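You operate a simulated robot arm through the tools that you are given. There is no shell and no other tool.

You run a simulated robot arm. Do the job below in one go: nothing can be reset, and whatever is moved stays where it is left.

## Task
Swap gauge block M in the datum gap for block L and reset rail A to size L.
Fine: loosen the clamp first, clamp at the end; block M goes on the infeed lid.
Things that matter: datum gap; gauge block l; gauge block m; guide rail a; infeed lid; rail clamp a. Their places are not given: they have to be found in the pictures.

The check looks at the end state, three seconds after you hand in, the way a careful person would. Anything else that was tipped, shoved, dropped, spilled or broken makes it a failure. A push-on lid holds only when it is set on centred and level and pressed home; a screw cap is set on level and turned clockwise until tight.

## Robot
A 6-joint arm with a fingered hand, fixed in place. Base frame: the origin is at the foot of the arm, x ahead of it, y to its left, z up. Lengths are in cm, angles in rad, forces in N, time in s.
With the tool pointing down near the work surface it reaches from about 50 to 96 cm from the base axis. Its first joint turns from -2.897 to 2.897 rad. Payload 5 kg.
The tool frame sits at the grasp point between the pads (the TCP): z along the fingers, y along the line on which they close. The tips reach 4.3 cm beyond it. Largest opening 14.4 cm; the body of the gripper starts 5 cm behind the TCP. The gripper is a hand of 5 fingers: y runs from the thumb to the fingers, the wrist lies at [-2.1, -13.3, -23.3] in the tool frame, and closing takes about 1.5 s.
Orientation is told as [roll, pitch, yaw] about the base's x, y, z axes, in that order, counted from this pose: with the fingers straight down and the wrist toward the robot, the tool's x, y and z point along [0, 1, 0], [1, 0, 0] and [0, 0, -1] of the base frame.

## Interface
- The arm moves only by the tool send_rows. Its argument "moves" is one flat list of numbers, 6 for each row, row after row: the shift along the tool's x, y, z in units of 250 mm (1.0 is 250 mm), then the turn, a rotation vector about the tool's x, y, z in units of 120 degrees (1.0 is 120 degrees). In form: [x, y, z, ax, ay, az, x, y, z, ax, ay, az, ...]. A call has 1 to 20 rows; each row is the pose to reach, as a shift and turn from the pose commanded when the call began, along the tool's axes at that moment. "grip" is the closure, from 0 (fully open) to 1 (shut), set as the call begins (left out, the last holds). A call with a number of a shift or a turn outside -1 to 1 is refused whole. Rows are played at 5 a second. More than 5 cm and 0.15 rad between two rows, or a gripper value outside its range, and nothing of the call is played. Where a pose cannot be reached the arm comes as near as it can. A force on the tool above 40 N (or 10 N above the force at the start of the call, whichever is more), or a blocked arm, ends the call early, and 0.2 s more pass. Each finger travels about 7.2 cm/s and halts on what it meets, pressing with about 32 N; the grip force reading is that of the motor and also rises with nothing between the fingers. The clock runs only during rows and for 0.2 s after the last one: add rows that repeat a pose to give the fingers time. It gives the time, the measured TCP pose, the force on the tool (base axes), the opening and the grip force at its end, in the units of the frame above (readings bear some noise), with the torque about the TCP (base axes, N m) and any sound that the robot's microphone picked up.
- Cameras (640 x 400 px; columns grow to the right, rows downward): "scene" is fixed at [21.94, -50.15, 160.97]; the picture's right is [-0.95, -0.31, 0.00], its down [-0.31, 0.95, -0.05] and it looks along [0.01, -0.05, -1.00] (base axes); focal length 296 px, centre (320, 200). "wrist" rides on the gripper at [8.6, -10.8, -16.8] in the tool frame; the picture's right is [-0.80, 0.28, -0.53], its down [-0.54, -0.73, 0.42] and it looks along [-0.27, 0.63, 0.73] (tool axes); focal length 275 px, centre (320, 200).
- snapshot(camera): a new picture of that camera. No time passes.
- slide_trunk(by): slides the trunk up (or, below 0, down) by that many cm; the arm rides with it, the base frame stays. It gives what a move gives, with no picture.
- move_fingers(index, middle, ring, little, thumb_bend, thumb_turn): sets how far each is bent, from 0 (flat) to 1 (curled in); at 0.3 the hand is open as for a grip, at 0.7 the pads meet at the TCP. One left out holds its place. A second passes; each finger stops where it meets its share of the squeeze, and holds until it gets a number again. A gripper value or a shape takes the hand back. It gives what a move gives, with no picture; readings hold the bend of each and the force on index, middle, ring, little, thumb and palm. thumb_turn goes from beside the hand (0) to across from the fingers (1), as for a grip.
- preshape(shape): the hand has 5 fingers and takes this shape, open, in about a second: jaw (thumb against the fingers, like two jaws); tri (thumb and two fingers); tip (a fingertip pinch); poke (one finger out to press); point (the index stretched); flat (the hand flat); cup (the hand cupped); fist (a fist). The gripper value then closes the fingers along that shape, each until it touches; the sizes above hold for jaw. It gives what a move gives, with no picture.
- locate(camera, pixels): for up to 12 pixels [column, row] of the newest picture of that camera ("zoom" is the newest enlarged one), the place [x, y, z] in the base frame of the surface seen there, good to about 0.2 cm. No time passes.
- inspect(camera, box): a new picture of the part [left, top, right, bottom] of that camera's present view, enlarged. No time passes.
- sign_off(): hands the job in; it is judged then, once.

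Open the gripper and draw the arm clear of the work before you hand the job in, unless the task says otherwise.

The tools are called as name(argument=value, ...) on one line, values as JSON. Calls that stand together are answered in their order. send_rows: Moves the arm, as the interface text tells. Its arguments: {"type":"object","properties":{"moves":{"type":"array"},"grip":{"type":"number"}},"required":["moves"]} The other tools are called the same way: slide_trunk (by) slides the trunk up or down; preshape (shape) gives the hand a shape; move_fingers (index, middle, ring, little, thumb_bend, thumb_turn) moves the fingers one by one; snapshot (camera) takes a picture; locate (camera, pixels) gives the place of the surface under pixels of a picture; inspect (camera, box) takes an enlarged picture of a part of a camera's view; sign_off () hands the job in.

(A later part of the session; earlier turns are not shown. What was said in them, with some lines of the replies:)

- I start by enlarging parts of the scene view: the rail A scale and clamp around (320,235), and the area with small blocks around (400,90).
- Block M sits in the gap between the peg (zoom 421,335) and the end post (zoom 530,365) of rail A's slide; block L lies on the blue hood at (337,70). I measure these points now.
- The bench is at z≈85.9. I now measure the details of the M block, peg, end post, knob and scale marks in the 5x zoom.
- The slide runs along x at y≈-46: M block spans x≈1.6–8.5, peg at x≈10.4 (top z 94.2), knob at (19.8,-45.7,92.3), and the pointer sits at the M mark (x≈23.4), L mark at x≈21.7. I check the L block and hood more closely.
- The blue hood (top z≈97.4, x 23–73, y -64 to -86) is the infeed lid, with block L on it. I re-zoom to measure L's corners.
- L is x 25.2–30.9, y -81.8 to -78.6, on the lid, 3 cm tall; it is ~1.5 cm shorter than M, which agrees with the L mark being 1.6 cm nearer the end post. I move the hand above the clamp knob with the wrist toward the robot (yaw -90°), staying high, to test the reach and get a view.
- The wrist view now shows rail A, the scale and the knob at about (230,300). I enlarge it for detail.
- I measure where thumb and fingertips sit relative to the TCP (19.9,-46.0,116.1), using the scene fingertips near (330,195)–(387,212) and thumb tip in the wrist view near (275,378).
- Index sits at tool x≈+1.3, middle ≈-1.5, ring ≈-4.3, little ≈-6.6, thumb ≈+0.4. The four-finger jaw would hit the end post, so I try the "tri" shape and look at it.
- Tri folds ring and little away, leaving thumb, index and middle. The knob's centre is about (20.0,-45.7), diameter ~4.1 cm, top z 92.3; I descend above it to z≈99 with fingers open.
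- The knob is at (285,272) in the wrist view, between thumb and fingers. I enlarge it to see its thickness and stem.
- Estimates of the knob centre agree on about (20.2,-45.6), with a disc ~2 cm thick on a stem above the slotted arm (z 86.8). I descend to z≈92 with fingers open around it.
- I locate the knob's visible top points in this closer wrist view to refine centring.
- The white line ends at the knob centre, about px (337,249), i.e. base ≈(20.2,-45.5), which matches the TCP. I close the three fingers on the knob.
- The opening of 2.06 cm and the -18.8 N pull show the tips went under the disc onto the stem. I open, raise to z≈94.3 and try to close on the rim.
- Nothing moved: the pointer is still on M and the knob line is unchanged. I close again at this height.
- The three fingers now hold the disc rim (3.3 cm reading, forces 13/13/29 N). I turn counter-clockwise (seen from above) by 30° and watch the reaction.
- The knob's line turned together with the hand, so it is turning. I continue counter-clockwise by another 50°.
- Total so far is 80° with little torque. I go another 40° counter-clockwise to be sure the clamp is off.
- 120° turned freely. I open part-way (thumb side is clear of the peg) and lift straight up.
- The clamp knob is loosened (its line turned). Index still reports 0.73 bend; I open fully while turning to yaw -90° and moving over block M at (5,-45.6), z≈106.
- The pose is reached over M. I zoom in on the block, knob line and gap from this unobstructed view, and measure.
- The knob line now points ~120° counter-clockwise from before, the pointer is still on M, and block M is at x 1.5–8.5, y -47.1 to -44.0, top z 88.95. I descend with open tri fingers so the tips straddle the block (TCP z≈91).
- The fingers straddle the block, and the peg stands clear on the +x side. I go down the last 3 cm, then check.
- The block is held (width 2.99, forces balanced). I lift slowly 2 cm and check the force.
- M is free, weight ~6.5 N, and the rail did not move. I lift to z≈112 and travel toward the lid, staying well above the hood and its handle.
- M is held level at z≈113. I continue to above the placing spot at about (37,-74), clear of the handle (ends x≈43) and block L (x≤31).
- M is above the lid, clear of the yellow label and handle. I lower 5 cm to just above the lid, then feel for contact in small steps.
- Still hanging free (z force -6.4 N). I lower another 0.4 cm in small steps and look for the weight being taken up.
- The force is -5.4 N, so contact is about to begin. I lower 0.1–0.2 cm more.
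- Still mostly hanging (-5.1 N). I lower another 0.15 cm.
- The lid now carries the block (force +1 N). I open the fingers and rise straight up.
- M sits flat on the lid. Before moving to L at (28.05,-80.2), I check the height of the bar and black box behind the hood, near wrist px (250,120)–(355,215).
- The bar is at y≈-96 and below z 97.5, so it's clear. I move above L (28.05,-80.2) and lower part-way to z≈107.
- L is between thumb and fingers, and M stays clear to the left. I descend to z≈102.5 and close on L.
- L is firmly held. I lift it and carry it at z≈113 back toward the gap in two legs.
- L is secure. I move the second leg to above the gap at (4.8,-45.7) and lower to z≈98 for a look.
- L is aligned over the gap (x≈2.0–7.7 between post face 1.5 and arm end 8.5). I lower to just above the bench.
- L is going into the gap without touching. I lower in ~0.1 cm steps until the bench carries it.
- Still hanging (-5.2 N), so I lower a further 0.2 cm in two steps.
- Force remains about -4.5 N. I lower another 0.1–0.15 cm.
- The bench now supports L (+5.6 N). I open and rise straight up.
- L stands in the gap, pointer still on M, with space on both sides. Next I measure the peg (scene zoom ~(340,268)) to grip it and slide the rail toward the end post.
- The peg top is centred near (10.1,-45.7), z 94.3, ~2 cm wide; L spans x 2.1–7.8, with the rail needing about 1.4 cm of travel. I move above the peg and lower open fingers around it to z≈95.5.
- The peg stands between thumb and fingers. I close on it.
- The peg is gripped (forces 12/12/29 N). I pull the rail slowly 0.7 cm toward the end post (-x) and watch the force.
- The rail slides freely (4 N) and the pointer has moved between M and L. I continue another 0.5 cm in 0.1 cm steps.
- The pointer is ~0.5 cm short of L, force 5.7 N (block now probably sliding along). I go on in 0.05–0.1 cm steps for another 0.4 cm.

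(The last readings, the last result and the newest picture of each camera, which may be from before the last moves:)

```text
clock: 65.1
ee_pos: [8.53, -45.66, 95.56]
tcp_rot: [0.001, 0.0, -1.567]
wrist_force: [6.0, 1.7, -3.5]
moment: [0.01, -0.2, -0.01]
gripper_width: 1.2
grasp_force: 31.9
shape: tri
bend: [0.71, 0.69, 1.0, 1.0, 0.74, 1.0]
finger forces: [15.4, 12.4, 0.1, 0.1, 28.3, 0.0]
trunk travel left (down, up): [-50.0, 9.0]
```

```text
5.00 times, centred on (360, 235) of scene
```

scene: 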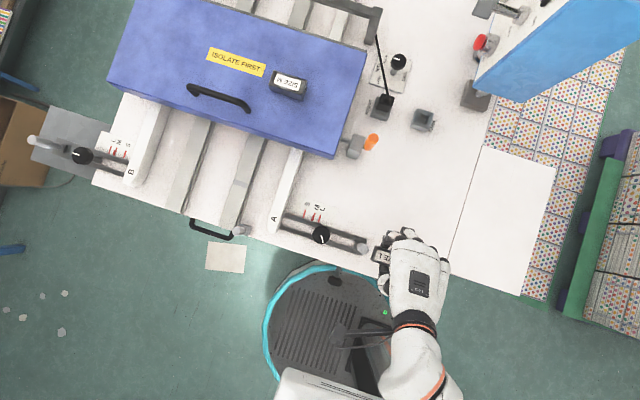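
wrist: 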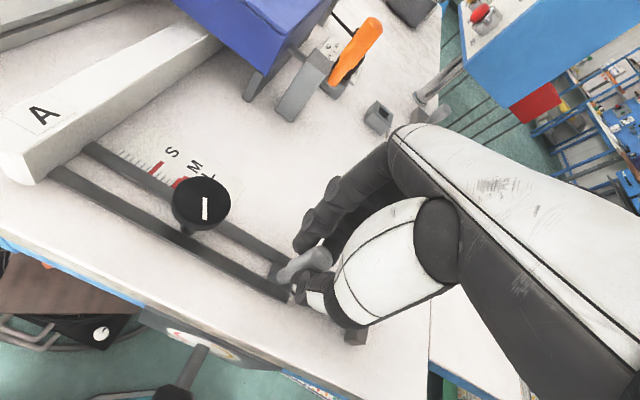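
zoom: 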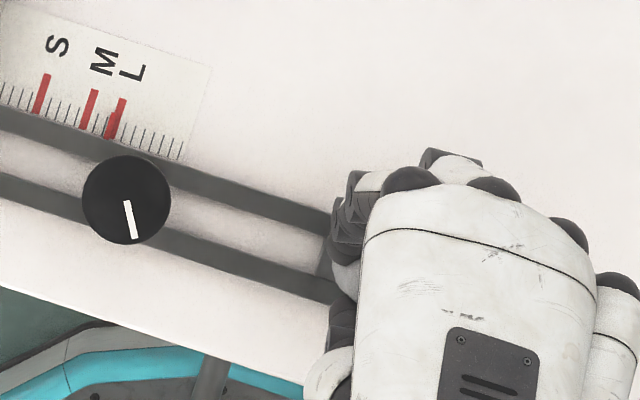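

The pointer is nearly on L. I continue in 0.05 cm steps until the force jumps from contact with the post.

send_rows(moves=[-0.002, 0, 0, 0, 0, 0, -0.004, 0, 0, 0, 0, 0, -0.006, 0, 0, 0, 0, 0, -0.006, 0, 0, 0, 0, 0])

inspect(camera="scene", box=[310, 200, 350, 225])

```text
clock: 66.1
ee_pos: [8.52, -45.66, 95.49]
tcp_rot: [0.0, 0.0, -1.566]
wrist_force: [5.1, 1.8, -3.4]
moment: [0.02, -0.15, 0.04]
gripper_width: 1.19
grasp_force: 32.1
shape: tri
bend: [0.71, 0.69, 1.0, 1.0, 0.74, 1.0]
finger forces: [15.5, 12.6, 0.0, 0.1, 28.2, 0.1]
trunk travel left (down, up): [-50.0, 9.0]
```

```text
16.00 times, centred on (330, 212) of scene
```

zoom: 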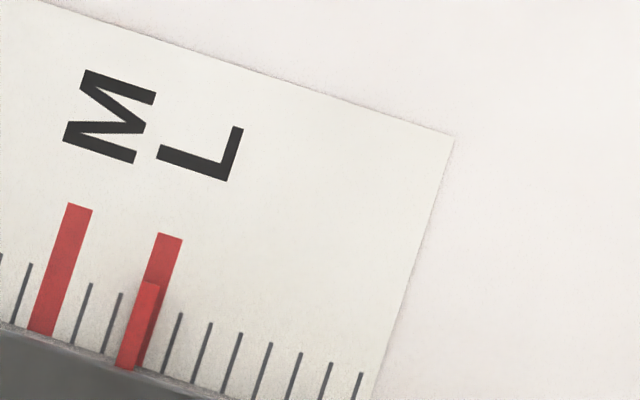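

The pointer is about on L (offset similar to the start at M). Force is still only ~5 N, so I continue 0.2 cm in 0.05 cm steps.

send_rows(moves=[-0.002, 0, 0, 0, 0, 0, -0.004, 0, 0, 0, 0, 0, -0.006, 0, 0, 0, 0, 0, -0.006, 0, 0, 0, 0, 0])

inspect(camera="scene", box=[310, 200, 350, 225])

```text
clock: 67.1
ee_pos: [8.23, -45.63, 95.43]
tcp_rot: [0.0, 0.0, -1.564]
wrist_force: [10.7, 3.5, -1.7]
moment: [0.07, -0.34, 0.03]
gripper_width: 1.21
grasp_force: 31.8
shape: tri
bend: [0.71, 0.69, 1.0, 1.0, 0.74, 1.0]
finger forces: [17.3, 10.6, 0.0, 0.0, 28.4, 0.1]
trunk travel left (down, up): [-50.0, 9.0]
```

```text
16.00 times, centred on (330, 212) of scene
```

zoom: 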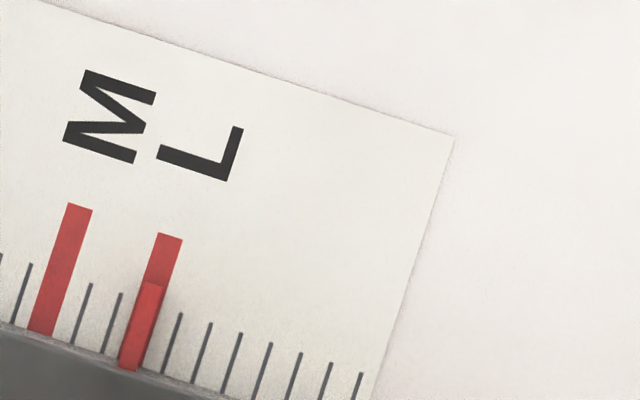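

The force jumped to 10.7 N and the pointer covers the L mark: contact. I press 0.1 cm further to seat the stack.

send_rows(moves=[-0.002, 0, 0, 0, 0, 0, -0.004, 0, 0, 0, 0, 0, -0.004, 0, 0, 0, 0, 0])

inspect(camera="scene", box=[310, 200, 350, 225])

```text
clock: 67.9
ee_pos: [8.27, -45.69, 95.44]
tcp_rot: [-0.001, 0.0, -1.567]
wrist_force: [15.9, 1.3, -4.9]
moment: [0.02, -0.55, 0.08]
gripper_width: 1.14
grasp_force: 32.0
shape: tri
bend: [0.71, 0.7, 1.0, 1.0, 0.74, 1.0]
finger forces: [20.5, 10.5, 0.0, 0.0, 27.9, 0.0]
trunk travel left (down, up): [-50.0, 9.0]
```

```text
16.00 times, centred on (330, 212) of scene
```

zoom: 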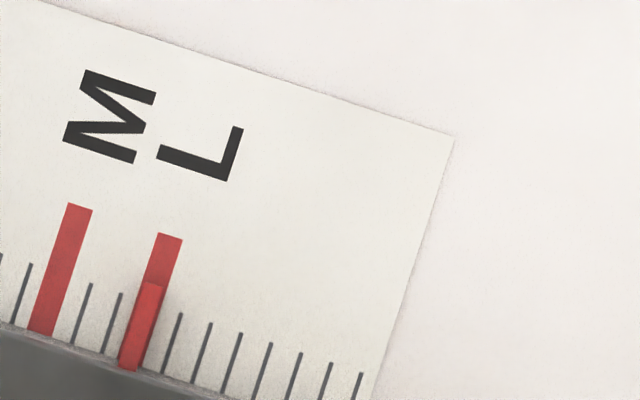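

The pointer no longer moves and the force is 15.9 N: the rail is seated against L and the post. I open the fingers in place (bias stays toward the post) and rise.

send_rows(moves=[0, 0, 0, 0, 0, 0, 0, 0, 0, 0, 0, 0, 0, 0, 0, 0, 0, 0, 0, 0, 0, 0, 0, 0, 0, 0, 0, 0, 0, 0, 0, 0, 0, 0, 0, 0, 0, 0, 0, 0, 0, 0, 0, 0, 0, 0, 0, 0, 0, 0, -0.04, 0, 0, 0, 0, 0, -0.14, 0, 0, 0, 0, 0, -0.28, 0, 0, 0, 0, 0, -0.44, 0, 0, 0, 0, 0, -0.56, 0, 0, 0, 0, 0, -0.56, 0, 0, 0], grip=0)

inspect(camera="scene", box=[310, 200, 350, 225])

inspect(camera="scene", box=[300, 195, 420, 275])

inspect(camera="wrist", box=[120, 160, 340, 340])

```text
clock: 70.9
ee_pos: [8.18, -45.65, 109.45]
tcp_rot: [-0.002, 0.001, -1.564]
wrist_force: [0.5, 0.4, 0.2]
moment: [0.0, -0.02, -0.02]
gripper_width: 14.35
grasp_force: 0.0
shape: tri
bend: [0.3, 0.3, 0.99, 0.99, 0.3, 0.98]
finger forces: [0.0, 0.0, 0.0, 0.0, 0.0, 0.0]
trunk travel left (down, up): [-50.0, 9.0]
```

```text
16.00 times, centred on (330, 212) of scene
```

zoom: 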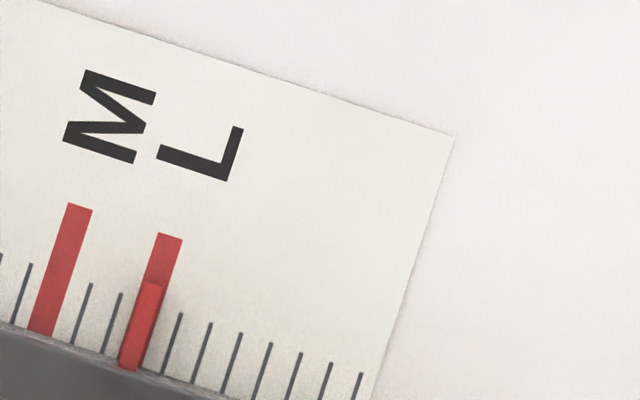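

```text
5.00 times, centred on (360, 235) of scene
```

zoom: 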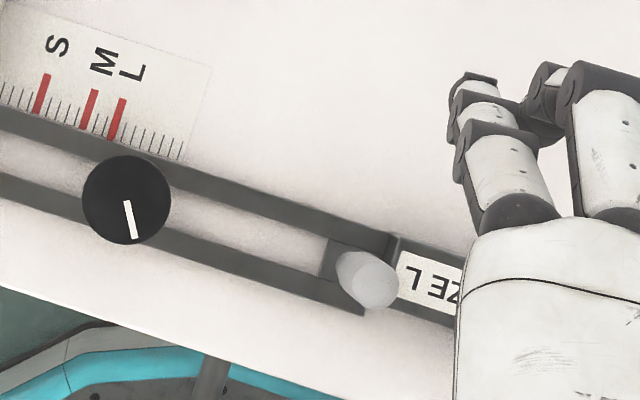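

```text
2.22 times, centred on (230, 250) of wrist
```

zoom: 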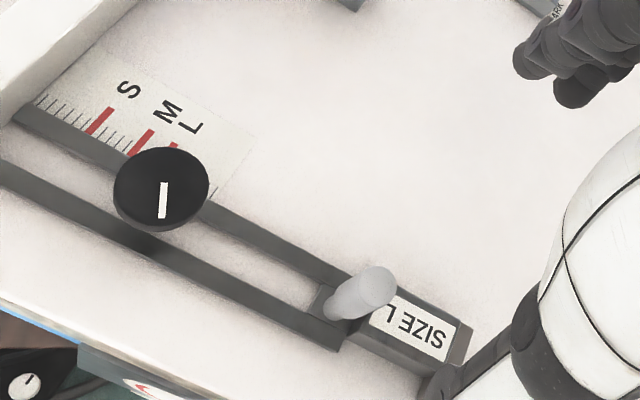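

The rail holds on L with the block snug. Now I go back over the knob (20.2,-45.6) at yaw +30° with a part-open hand, to turn it clockwise.

send_rows(moves=[0.032, 0, 0, 0, 0, -0.0667, 0.064, 0, 0, 0, 0, -0.1333, 0.096, 0, 0, 0, 0, -0.2, 0.128, 0, 0, 0, 0, -0.2667, 0.16, 0, 0, 0, 0, -0.3333, 0.192, 0, 0, 0, 0, -0.4, 0.224, 0, 0, 0, 0, -0.4667, 0.256, 0, 0, 0, 0, -0.5333, 0.288, 0, 0, 0, 0, -0.6, 0.32, 0, 0, 0, 0, -0.6667, 0.352, 0, 0, 0, 0, -0.7333, 0.384, 0, 0, 0, 0, -0.8, 0.416, 0, 0, 0, 0, -0.8667, 0.448, 0, 0, 0, 0, -0.9333, 0.48, 0.001, 0, 0, 0, -1.0, 0.48, 0.001, 0, 0, 0, -1.0], grip=0.3)

snapshot(camera="wrist")

snapshot(camera="scene")

```text
clock: 74.3
ee_pos: [20.13, -45.73, 109.38]
tcp_rot: [-0.001, 0.0, 0.53]
wrist_force: [0.0, -0.4, 0.6]
moment: [0.02, 0.0, -0.02]
gripper_width: 10.11
grasp_force: 0.0
shape: tri
bend: [0.73, 0.37, 0.99, 0.99, 0.59, 0.99]
finger forces: [0.0, 0.0, 0.0, 0.1, 0.1, 0.0]
trunk travel left (down, up): [-50.0, 9.0]
```

```text
taken
```

wrist: 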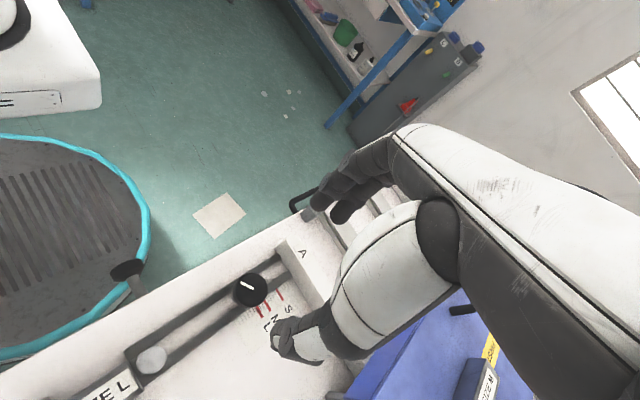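

```text
taken
```

scene: 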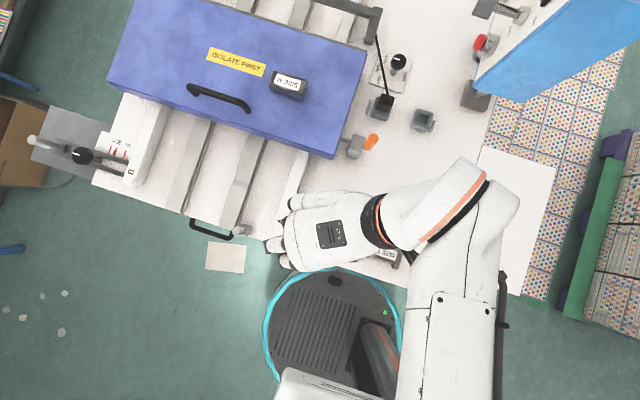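

At grip 0.3 the index is curled (0.73), which would hit the knob on descent, so I open fully and turn another +21° so the open fingers point off the bench, clear of rail A's end.

send_rows(moves=[0, 0, 0, 0, 0, -0.06, 0, 0, 0, 0, 0, -0.12, 0, 0, 0, 0, 0, -0.177, 0, 0, 0, 0, 0, -0.177, 0, 0, 0, 0, 0, -0.177, 0, 0, 0, 0, 0, -0.177], grip=0)

send_rows(moves=[0, 0, 0.12, 0, 0, 0, 0, 0, 0.24, 0, 0, 0, 0, 0, 0.34, 0, 0, 0, 0, 0, 0.4, 0, 0, 0, 0, 0, 0.4, 0, 0, 0])

snapshot(camera="wrist")

snapshot(camera="scene")

```text
clock: 75.7
ee_pos: [23.33, -44.51, 108.39]
tcp_rot: [0.006, 0.017, 0.88]
wrist_force: [0.2, 0.7, 0.8]
moment: [-0.01, 0.0, 0.0]
gripper_width: 14.39
grasp_force: 0.0
shape: tri
bend: [0.3, 0.3, 0.99, 0.99, 0.3, 0.98]
finger forces: [0.0, 0.1, 0.0, 0.0, 0.1, 0.0]
out of reach, approached as far as the arm can: row 3, 4, 5, 6
trunk travel left (down, up): [-50.0, 9.0]
```

```text
clock: 76.9
ee_pos: [23.27, -44.59, 98.36]
tcp_rot: [0.0, 0.001, 0.899]
wrist_force: [0.1, 0.4, -0.6]
moment: [0.0, 0.0, 0.0]
gripper_width: 14.37
grasp_force: 0.0
shape: tri
bend: [0.3, 0.3, 0.99, 0.99, 0.3, 0.98]
finger forces: [0.0, 0.1, 0.0, 0.0, 0.0, 0.1]
out of reach, approached as far as the arm can: row 1
trunk travel left (down, up): [-50.0, 9.0]
```

```text
taken
```

wrist: 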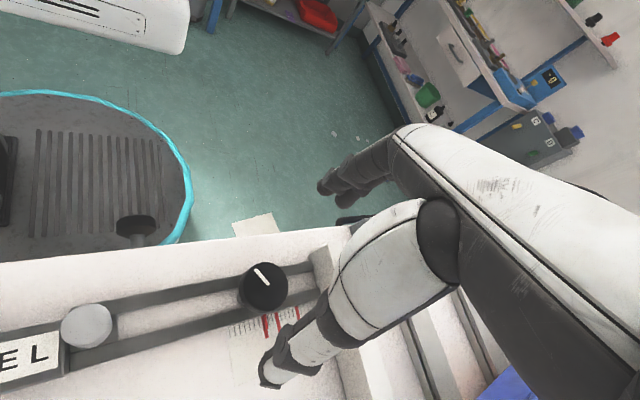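

```text
taken
```

scene: 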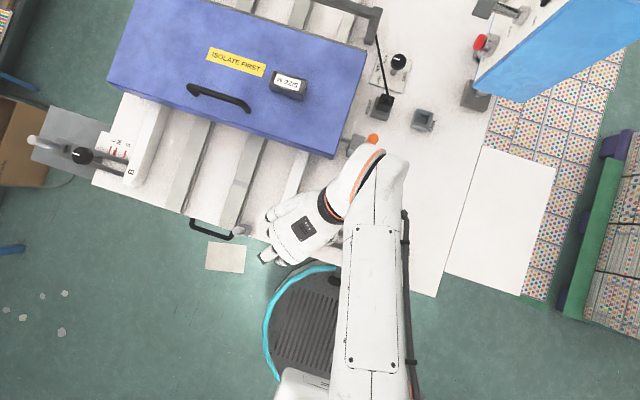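

The arm's limit shifted the TCP to (23.3,-44.6) at that yaw. I go back to yaw ≈0.53 and (20.2,-45.6), staying at z≈98.4 above the knob.

send_rows(moves=[0.018, -0.027, 0, 0, 0, 0.045, 0.036, -0.054, 0, 0, 0, 0.09, 0.053, -0.081, 0, 0, 0, 0.135, 0.071, -0.108, 0, 0, 0, 0.177, 0.071, -0.108, 0, 0, 0, 0.177])

snapshot(camera="wrist")

snapshot(camera="scene")

```text
clock: 78.1
ee_pos: [20.16, -45.7, 98.32]
tcp_rot: [0.001, 0.001, 0.53]
wrist_force: [0.2, -0.4, -0.7]
moment: [-0.02, 0.0, -0.01]
gripper_width: 14.41
grasp_force: 0.0
shape: tri
bend: [0.3, 0.3, 0.99, 0.99, 0.3, 0.98]
finger forces: [0.0, 0.1, 0.1, 0.0, 0.1, 0.0]
trunk travel left (down, up): [-50.0, 9.0]
```

```text
taken
```

wrist: 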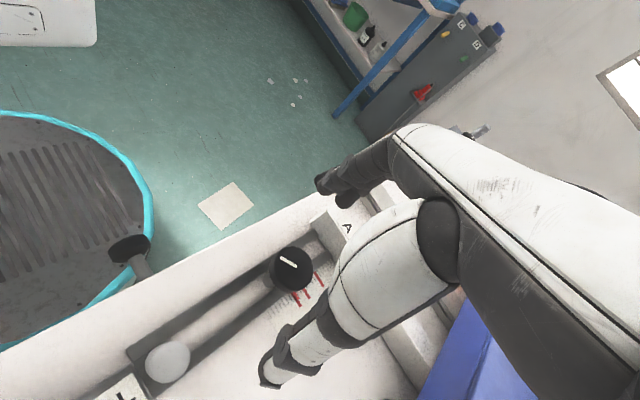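

```text
taken
```

scene: 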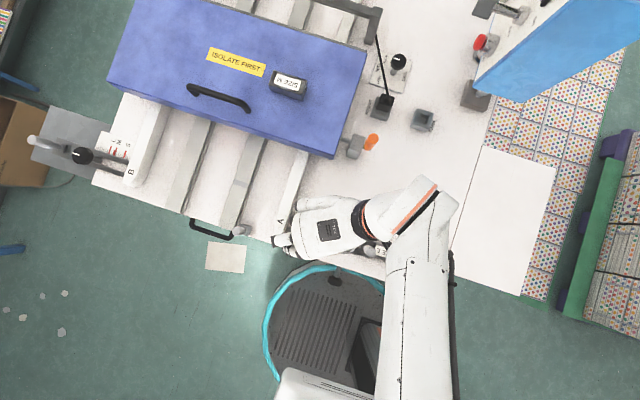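

Back over the knob at yaw 0.53. I check the clearance between the open fingertips (wrist px ~(325,188),(345,200)) and rail A's end (px ~(330,225)).

locate(camera="wrist", pixels=[[322, 188], [345, 203], [330, 222], [318, 232], [350, 225], [340, 240], [290, 268], [275, 375]])

inspect(camera="wrist", box=[240, 160, 400, 300])

inspect(camera="scene", box=[250, 170, 400, 280])

```text
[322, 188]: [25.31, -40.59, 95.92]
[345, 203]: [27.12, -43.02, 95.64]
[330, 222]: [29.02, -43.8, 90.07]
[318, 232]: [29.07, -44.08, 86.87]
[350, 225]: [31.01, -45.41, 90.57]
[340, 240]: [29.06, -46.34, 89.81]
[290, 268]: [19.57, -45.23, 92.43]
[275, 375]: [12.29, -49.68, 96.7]
```

```text
2.86 times, centred on (320, 230) of wrist
```

zoom: 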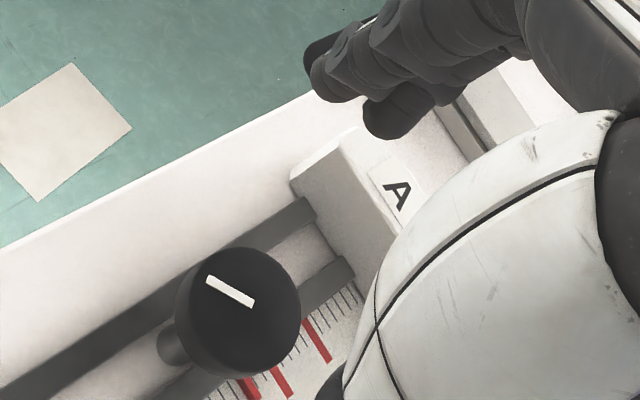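

```text
3.64 times, centred on (325, 225) of scene
```

zoom: 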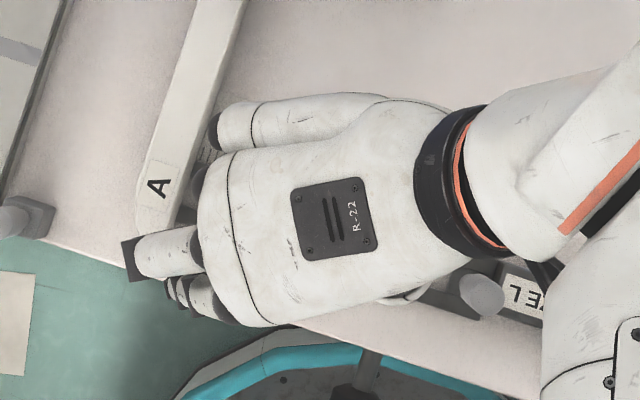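

Fingertips stay ≥1 cm clear of rail A (edge x≈29.0, top z 90.6). I lower to z≈94.45 and close on the knob.

send_rows(moves=[0, 0, 0.05, 0, 0, 0, 0, 0, 0.1, 0, 0, 0, 0.002, 0.003, 0.14, 0, 0, 0, 0.002, 0.003, 0.155, 0, 0, 0, 0.002, 0.003, 0.155, 0, 0, 0])

send_rows(moves=[0, 0, 0, 0, 0, 0, 0, 0, 0, 0, 0, 0, 0, 0, 0, 0, 0, 0, 0, 0, 0, 0, 0, 0, 0, 0, 0, 0, 0, 0, 0, 0, 0, 0, 0, 0, 0, 0, 0, 0, 0, 0, 0, 0, 0, 0, 0, 0, 0, 0, 0, 0, 0, 0], grip=1)

snapshot(camera="wrist")

inspect(camera="wrist", box=[230, 160, 390, 300])

```text
clock: 79.3
ee_pos: [20.08, -45.58, 94.4]
tcp_rot: [0.001, 0.0, 0.528]
wrist_force: [0.2, -0.9, 0.0]
moment: [0.01, 0.01, 0.05]
gripper_width: 14.41
grasp_force: 0.0
shape: tri
bend: [0.3, 0.3, 0.99, 0.99, 0.3, 0.98]
finger forces: [0.0, 0.1, 0.0, 0.0, 0.0, 0.0]
trunk travel left (down, up): [-50.0, 9.0]
```

```text
clock: 81.3
ee_pos: [20.18, -45.6, 94.37]
tcp_rot: [-0.001, -0.001, 0.531]
wrist_force: [-1.1, -0.4, -2.7]
moment: [0.01, 0.02, 0.02]
gripper_width: 3.35
grasp_force: 32.0
shape: tri
bend: [0.74, 0.58, 1.0, 1.0, 0.74, 1.0]
finger forces: [13.4, 13.1, 0.0, 0.0, 28.6, 0.0]
trunk travel left (down, up): [-50.0, 9.0]
```

```text
taken
```

wrist: 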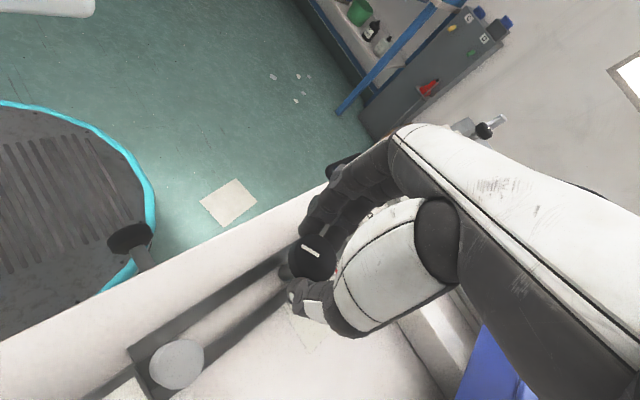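

```text
2.86 times, centred on (310, 230) of wrist
```

zoom: 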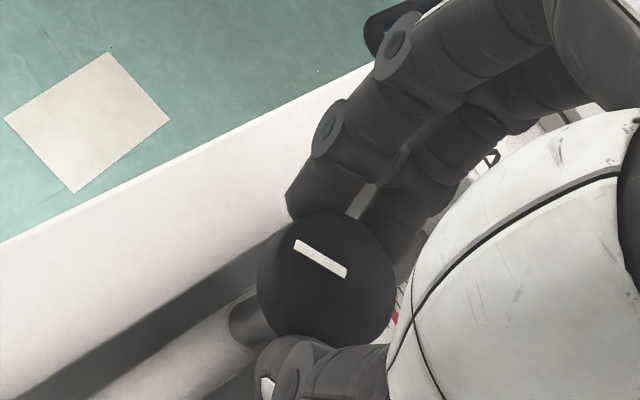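

The knob is held as before. I turn clockwise 60° (seen from above) and check.

send_rows(moves=[0, 0, 0, 0, 0, 0.05, 0, 0, 0, 0, 0, 0.1, 0, 0, 0, 0, 0, 0.15, 0, 0, 0, 0, 0, 0.2, 0, 0, 0, 0, 0, 0.25, 0, 0, 0, 0, 0, 0.3, 0, 0, 0, 0, 0, 0.35, 0, 0, 0, 0, 0, 0.4, 0, 0, 0, 0, 0, 0.45, 0, 0, 0, 0, 0, 0.5, 0, 0, 0, 0, 0, 0.5])

inspect(camera="wrist", box=[230, 160, 390, 300])

```text
clock: 83.7
ee_pos: [20.25, -45.55, 94.43]
tcp_rot: [0.001, 0.0, -0.519]
wrist_force: [-4.1, 1.7, -5.6]
moment: [0.03, 0.13, 0.05]
gripper_width: 3.32
grasp_force: 31.3
shape: tri
bend: [0.74, 0.58, 1.0, 1.0, 0.74, 1.0]
finger forces: [13.2, 13.7, 0.0, 0.1, 30.9, 0.1]
trunk travel left (down, up): [-50.0, 9.0]
```

```text
2.86 times, centred on (310, 230) of wrist
```

zoom: 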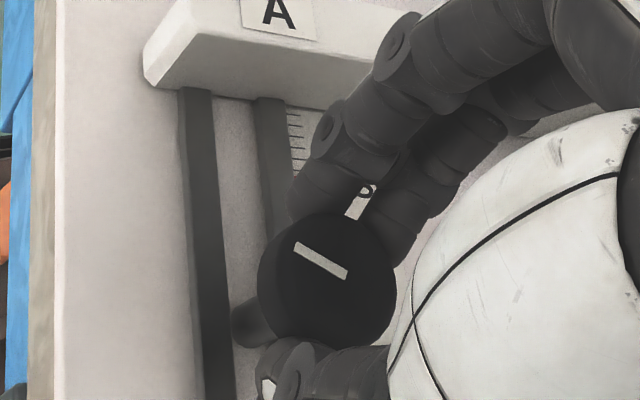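

The knob turns with the hand. I continue clockwise another 50° toward yaw ≈ -1.39, watching the torque.

send_rows(moves=[0, 0, 0, 0, 0, 0.05, 0, 0, 0, 0, 0, 0.1, 0, 0, 0, 0, 0, 0.15, 0, 0, 0, 0, 0, 0.2, 0, 0, 0, 0, 0, 0.25, 0, 0, 0, 0, 0, 0.3, 0, 0, 0, 0, 0, 0.35, 0, 0, 0, 0, 0, 0.4, 0, 0, 0, 0, 0, 0.42, 0, 0, 0, 0, 0, 0.42])

inspect(camera="wrist", box=[230, 160, 390, 300])

```text
clock: 85.9
ee_pos: [20.21, -45.58, 94.25]
tcp_rot: [0.001, 0.005, -1.372]
wrist_force: [1.0, -0.6, -0.4]
moment: [-0.14, -0.08, 0.15]
gripper_width: 3.31
grasp_force: 31.8
shape: tri
bend: [0.74, 0.58, 1.0, 1.0, 0.74, 1.0]
finger forces: [14.6, 16.4, 0.0, 0.1, 29.7, 0.1]
trunk travel left (down, up): [-50.0, 9.0]
```

```text
2.86 times, centred on (310, 230) of wrist
```

zoom: 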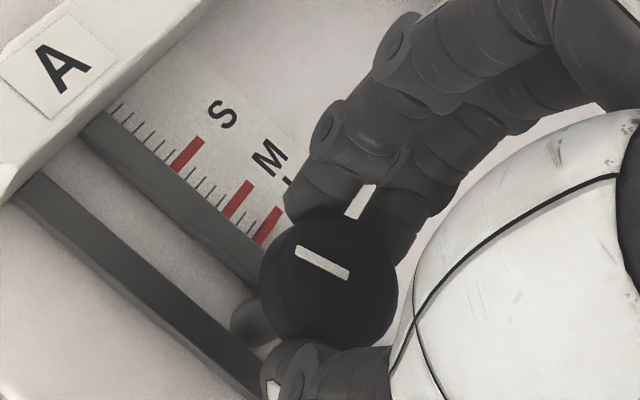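

Torque is starting to rise (0.15 N m). I continue clockwise 15° to about the original clamped angle, then on until it stops.

send_rows(moves=[0, 0, 0, 0, 0, 0.03, 0, 0, 0, 0, 0, 0.06, 0, 0, 0, 0, 0, 0.09, 0, 0, 0, 0, 0, 0.12, 0, 0, 0, 0, 0, 0.12, 0, 0, 0, 0, 0, 0.12])

inspect(camera="wrist", box=[230, 160, 390, 300])

```text
clock: 87.3
ee_pos: [20.28, -45.53, 94.39]
tcp_rot: [-0.001, 0.002, -1.647]
wrist_force: [4.6, 6.1, 0.7]
moment: [0.12, -0.15, 0.13]
gripper_width: 3.3
grasp_force: 32.0
shape: tri
bend: [0.74, 0.58, 1.0, 1.0, 0.74, 1.0]
finger forces: [14.5, 13.8, 0.0, 0.0, 32.4, 0.1]
trunk travel left (down, up): [-50.0, 9.0]
```

```text
2.86 times, centred on (310, 230) of wrist
```

zoom: 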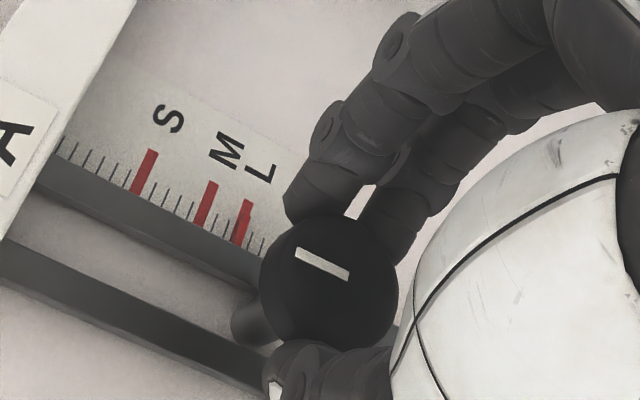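

The knob still turns with the hand (yaw -1.65, pointer still at L). I continue clockwise 20° to find the tight stop.

send_rows(moves=[0, 0, 0, 0, 0, 0.03, 0, 0, 0, 0, 0, 0.06, 0, 0, 0, 0, 0, 0.09, 0, 0, 0, 0, 0, 0.12, 0, 0, 0, 0, 0, 0.15, 0, 0, 0, 0, 0, 0.167, 0, 0, 0, 0, 0, 0.167])

inspect(camera="wrist", box=[230, 160, 390, 300])

```text
clock: 88.9
ee_pos: [20.27, -45.57, 94.28]
tcp_rot: [0.001, 0.0, -1.998]
wrist_force: [13.6, -0.4, -7.6]
moment: [-0.25, -0.48, 0.57]
gripper_width: 3.11
grasp_force: 31.9
shape: tri
bend: [0.74, 0.58, 1.0, 1.0, 0.74, 1.0]
finger forces: [19.3, 12.1, 0.0, 0.0, 30.0, 0.1]
trunk travel left (down, up): [-50.0, 9.0]
```

```text
2.86 times, centred on (310, 230) of wrist
```

zoom: 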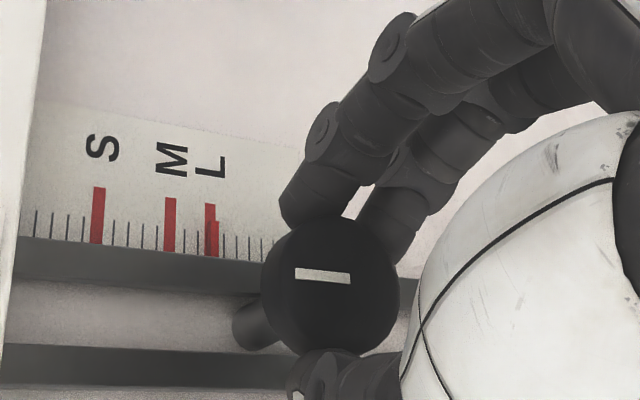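

The hand turned on but the knob line stayed (it now sits ~20° back relative to the fingers) with torque 0.57 N m: the clamp is at its tight stop. I open and lift clear.

send_rows(moves=[0, 0, 0, 0, 0, 0, 0, 0, 0, 0, 0, 0, 0, 0, 0, 0, 0, 0, 0, 0, 0, 0, 0, 0, 0, 0, 0, 0, 0, 0, 0, 0, 0, 0, 0, 0, 0, 0, 0, 0, 0, 0, 0, 0, 0, 0, 0, 0, 0, 0, -0.06, 0, 0, 0, 0, 0, -0.16, 0, 0, 0, 0, 0, -0.3, 0, 0, 0, 0, 0, -0.46, 0, 0, 0, 0, 0, -0.6, 0, 0, 0, 0, 0, -0.6, 0, 0, 0], grip=0)

snapshot(camera="scene")

snapshot(camera="wrist")

inspect(camera="wrist", box=[120, 200, 340, 380])

```text
clock: 91.9
ee_pos: [20.25, -45.62, 109.55]
tcp_rot: [0.0, 0.0, -1.998]
wrist_force: [-0.4, -0.2, 1.2]
moment: [-0.02, 0.0, -0.01]
gripper_width: 14.41
grasp_force: 0.0
shape: tri
bend: [0.3, 0.3, 0.99, 0.99, 0.3, 0.98]
finger forces: [0.1, 0.1, 0.0, 0.0, 0.0, 0.0]
trunk travel left (down, up): [-50.0, 9.0]
```

```text
taken
```

scene: 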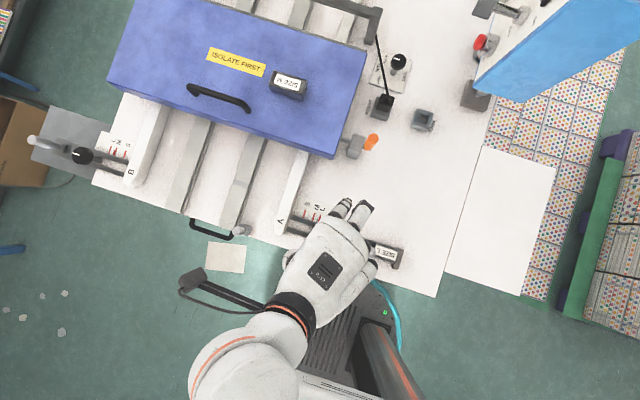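

```text
taken
```

wrist: 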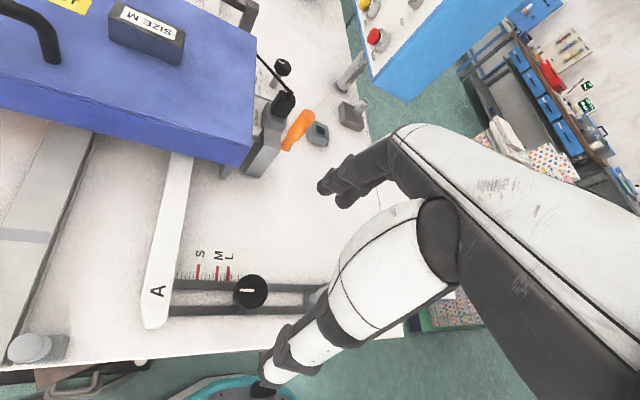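

```text
2.22 times, centred on (230, 290) of wrist
```

zoom: 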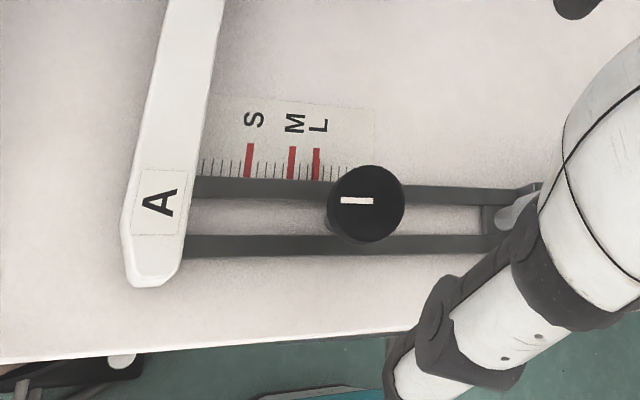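

The knob line points again toward rail A as when clamped. I withdraw the arm to the start pose region for a clear final check.

send_rows(moves=[0.0056, -0.0296, -0.0529, 0, 0, -0.0682, 0.0113, -0.0591, -0.1057, 0, 0, -0.1364, 0.0169, -0.0887, -0.1586, 0, 0, -0.2046, 0.0226, -0.1183, -0.2114, 0, 0, -0.2729, 0.0282, -0.1479, -0.2643, 0, 0, -0.3411, 0.0339, -0.1774, -0.3171, 0, 0, -0.4093, 0.0395, -0.207, -0.37, 0, 0, -0.4775, 0.0451, -0.2366, -0.4229, 0, 0, -0.5457, 0.0508, -0.2661, -0.4757, 0, 0, -0.6139, 0.0564, -0.2957, -0.5286, 0, 0, -0.6821, 0.0621, -0.3253, -0.5814, 0, 0, -0.7504, 0.0677, -0.3549, -0.6343, 0, 0, -0.8186, 0.0734, -0.3844, -0.6871, 0, 0, -0.8868, 0.079, -0.414, -0.74, 0, 0, -0.955, 0.079, -0.414, -0.74, 0, 0, -0.955], grip=0)

snapshot(camera="scene")

inspect(camera="scene", box=[300, 195, 420, 275])

inspect(camera="scene", box=[310, 200, 350, 225])

```text
clock: 95.1
ee_pos: [26.29, -37.01, 128.07]
tcp_rot: [-0.001, -0.001, 0.004]
wrist_force: [-0.2, 0.2, -0.3]
moment: [-0.01, 0.03, 0.0]
gripper_width: 14.35
grasp_force: 0.0
shape: tri
bend: [0.3, 0.3, 0.99, 0.99, 0.3, 0.98]
finger forces: [0.0, 0.0, 0.1, 0.0, 0.1, 0.1]
trunk travel left (down, up): [-50.0, 9.0]
```

```text
taken
```

scene: 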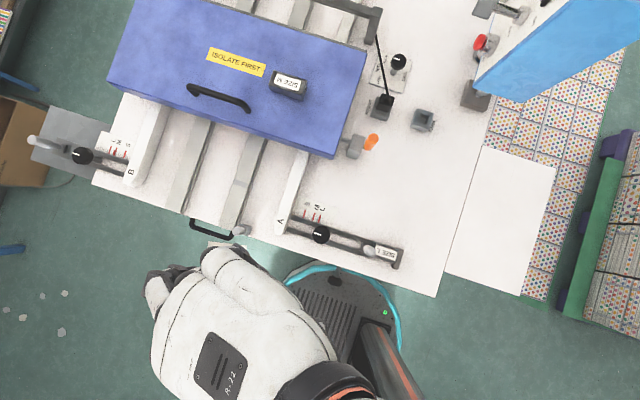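

```text
5.00 times, centred on (360, 235) of scene
```

zoom: 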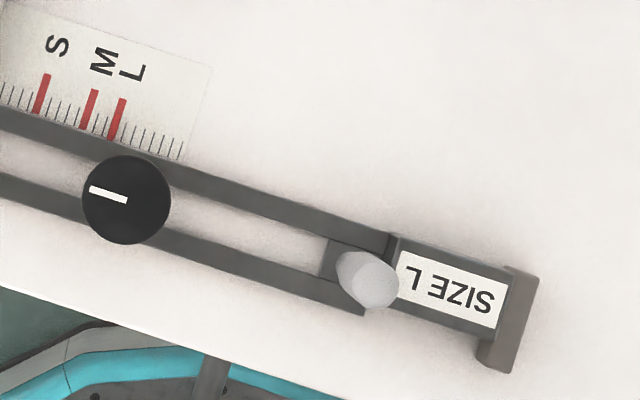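

```text
16.00 times, centred on (330, 212) of scene
```

zoom: 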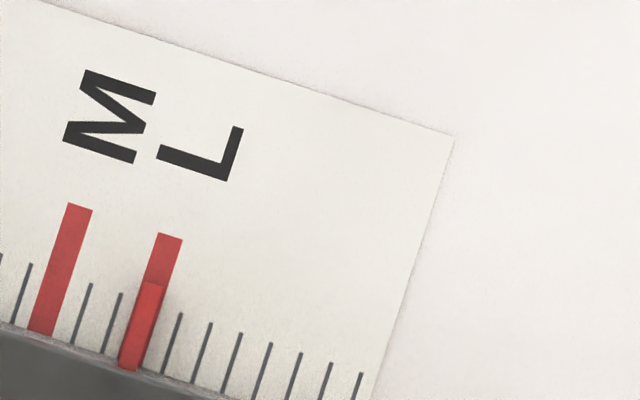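

The knob line is exactly at its original clamped position, and the pointer is on L. I take a last close look at the gap and at M on the lid.

inspect(camera="scene", box=[355, 230, 415, 270])

inspect(camera="scene", box=[180, 30, 400, 170])

```text
10.00 times, centred on (385, 250) of scene
```

zoom: 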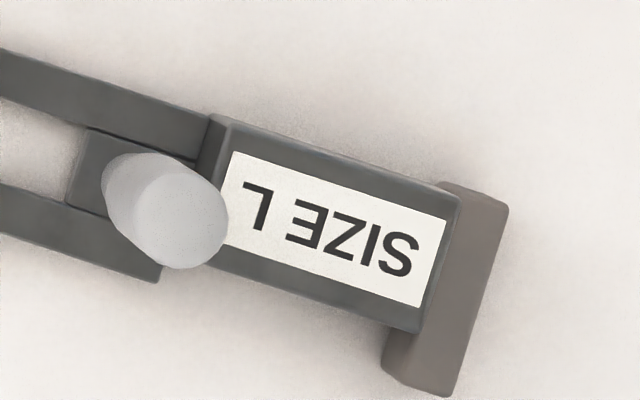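

```text
2.86 times, centred on (290, 100) of scene
```

zoom: 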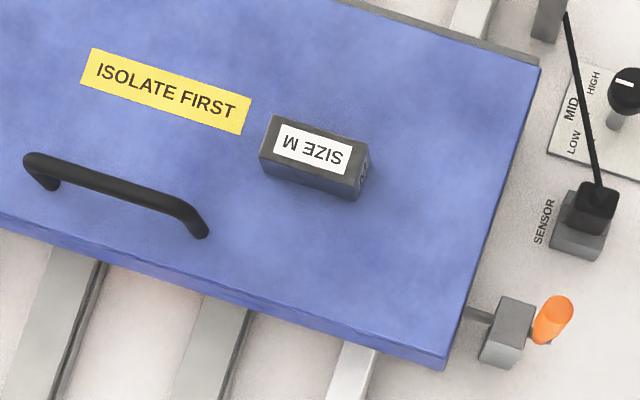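

Block L is snug between the slide and the end post, the pointer is on L, the knob is clamped, and M rests on the lid. The hand is open and clear, so I hand the job in.

sign_off()

```text
The job is handed in.
```

I swapped the blocks and reset rail A to size L. The job is handed in, but no result has come back yet.

- **Clamp A:** I loosened it before moving anything. At the end I turned it clockwise until the knob stopped and the hand slipped round it. Its white line is back where it was when clamped at the start.
- **Block M:** it is out of the datum gap and lies flat on the infeed lid, clear of the handle and the yellow label.
- **Block L:** it sits snug in the datum gap. I pressed the rail up against it with about 16 N.
- **Rail A:** the pointer covers the L mark, and it did not move when I tightened the clamp.

In the last pictures everything else was where it started. The hand is open and drawn clear of the bench. I did not tug the rail afterwards to test that the clamp holds.
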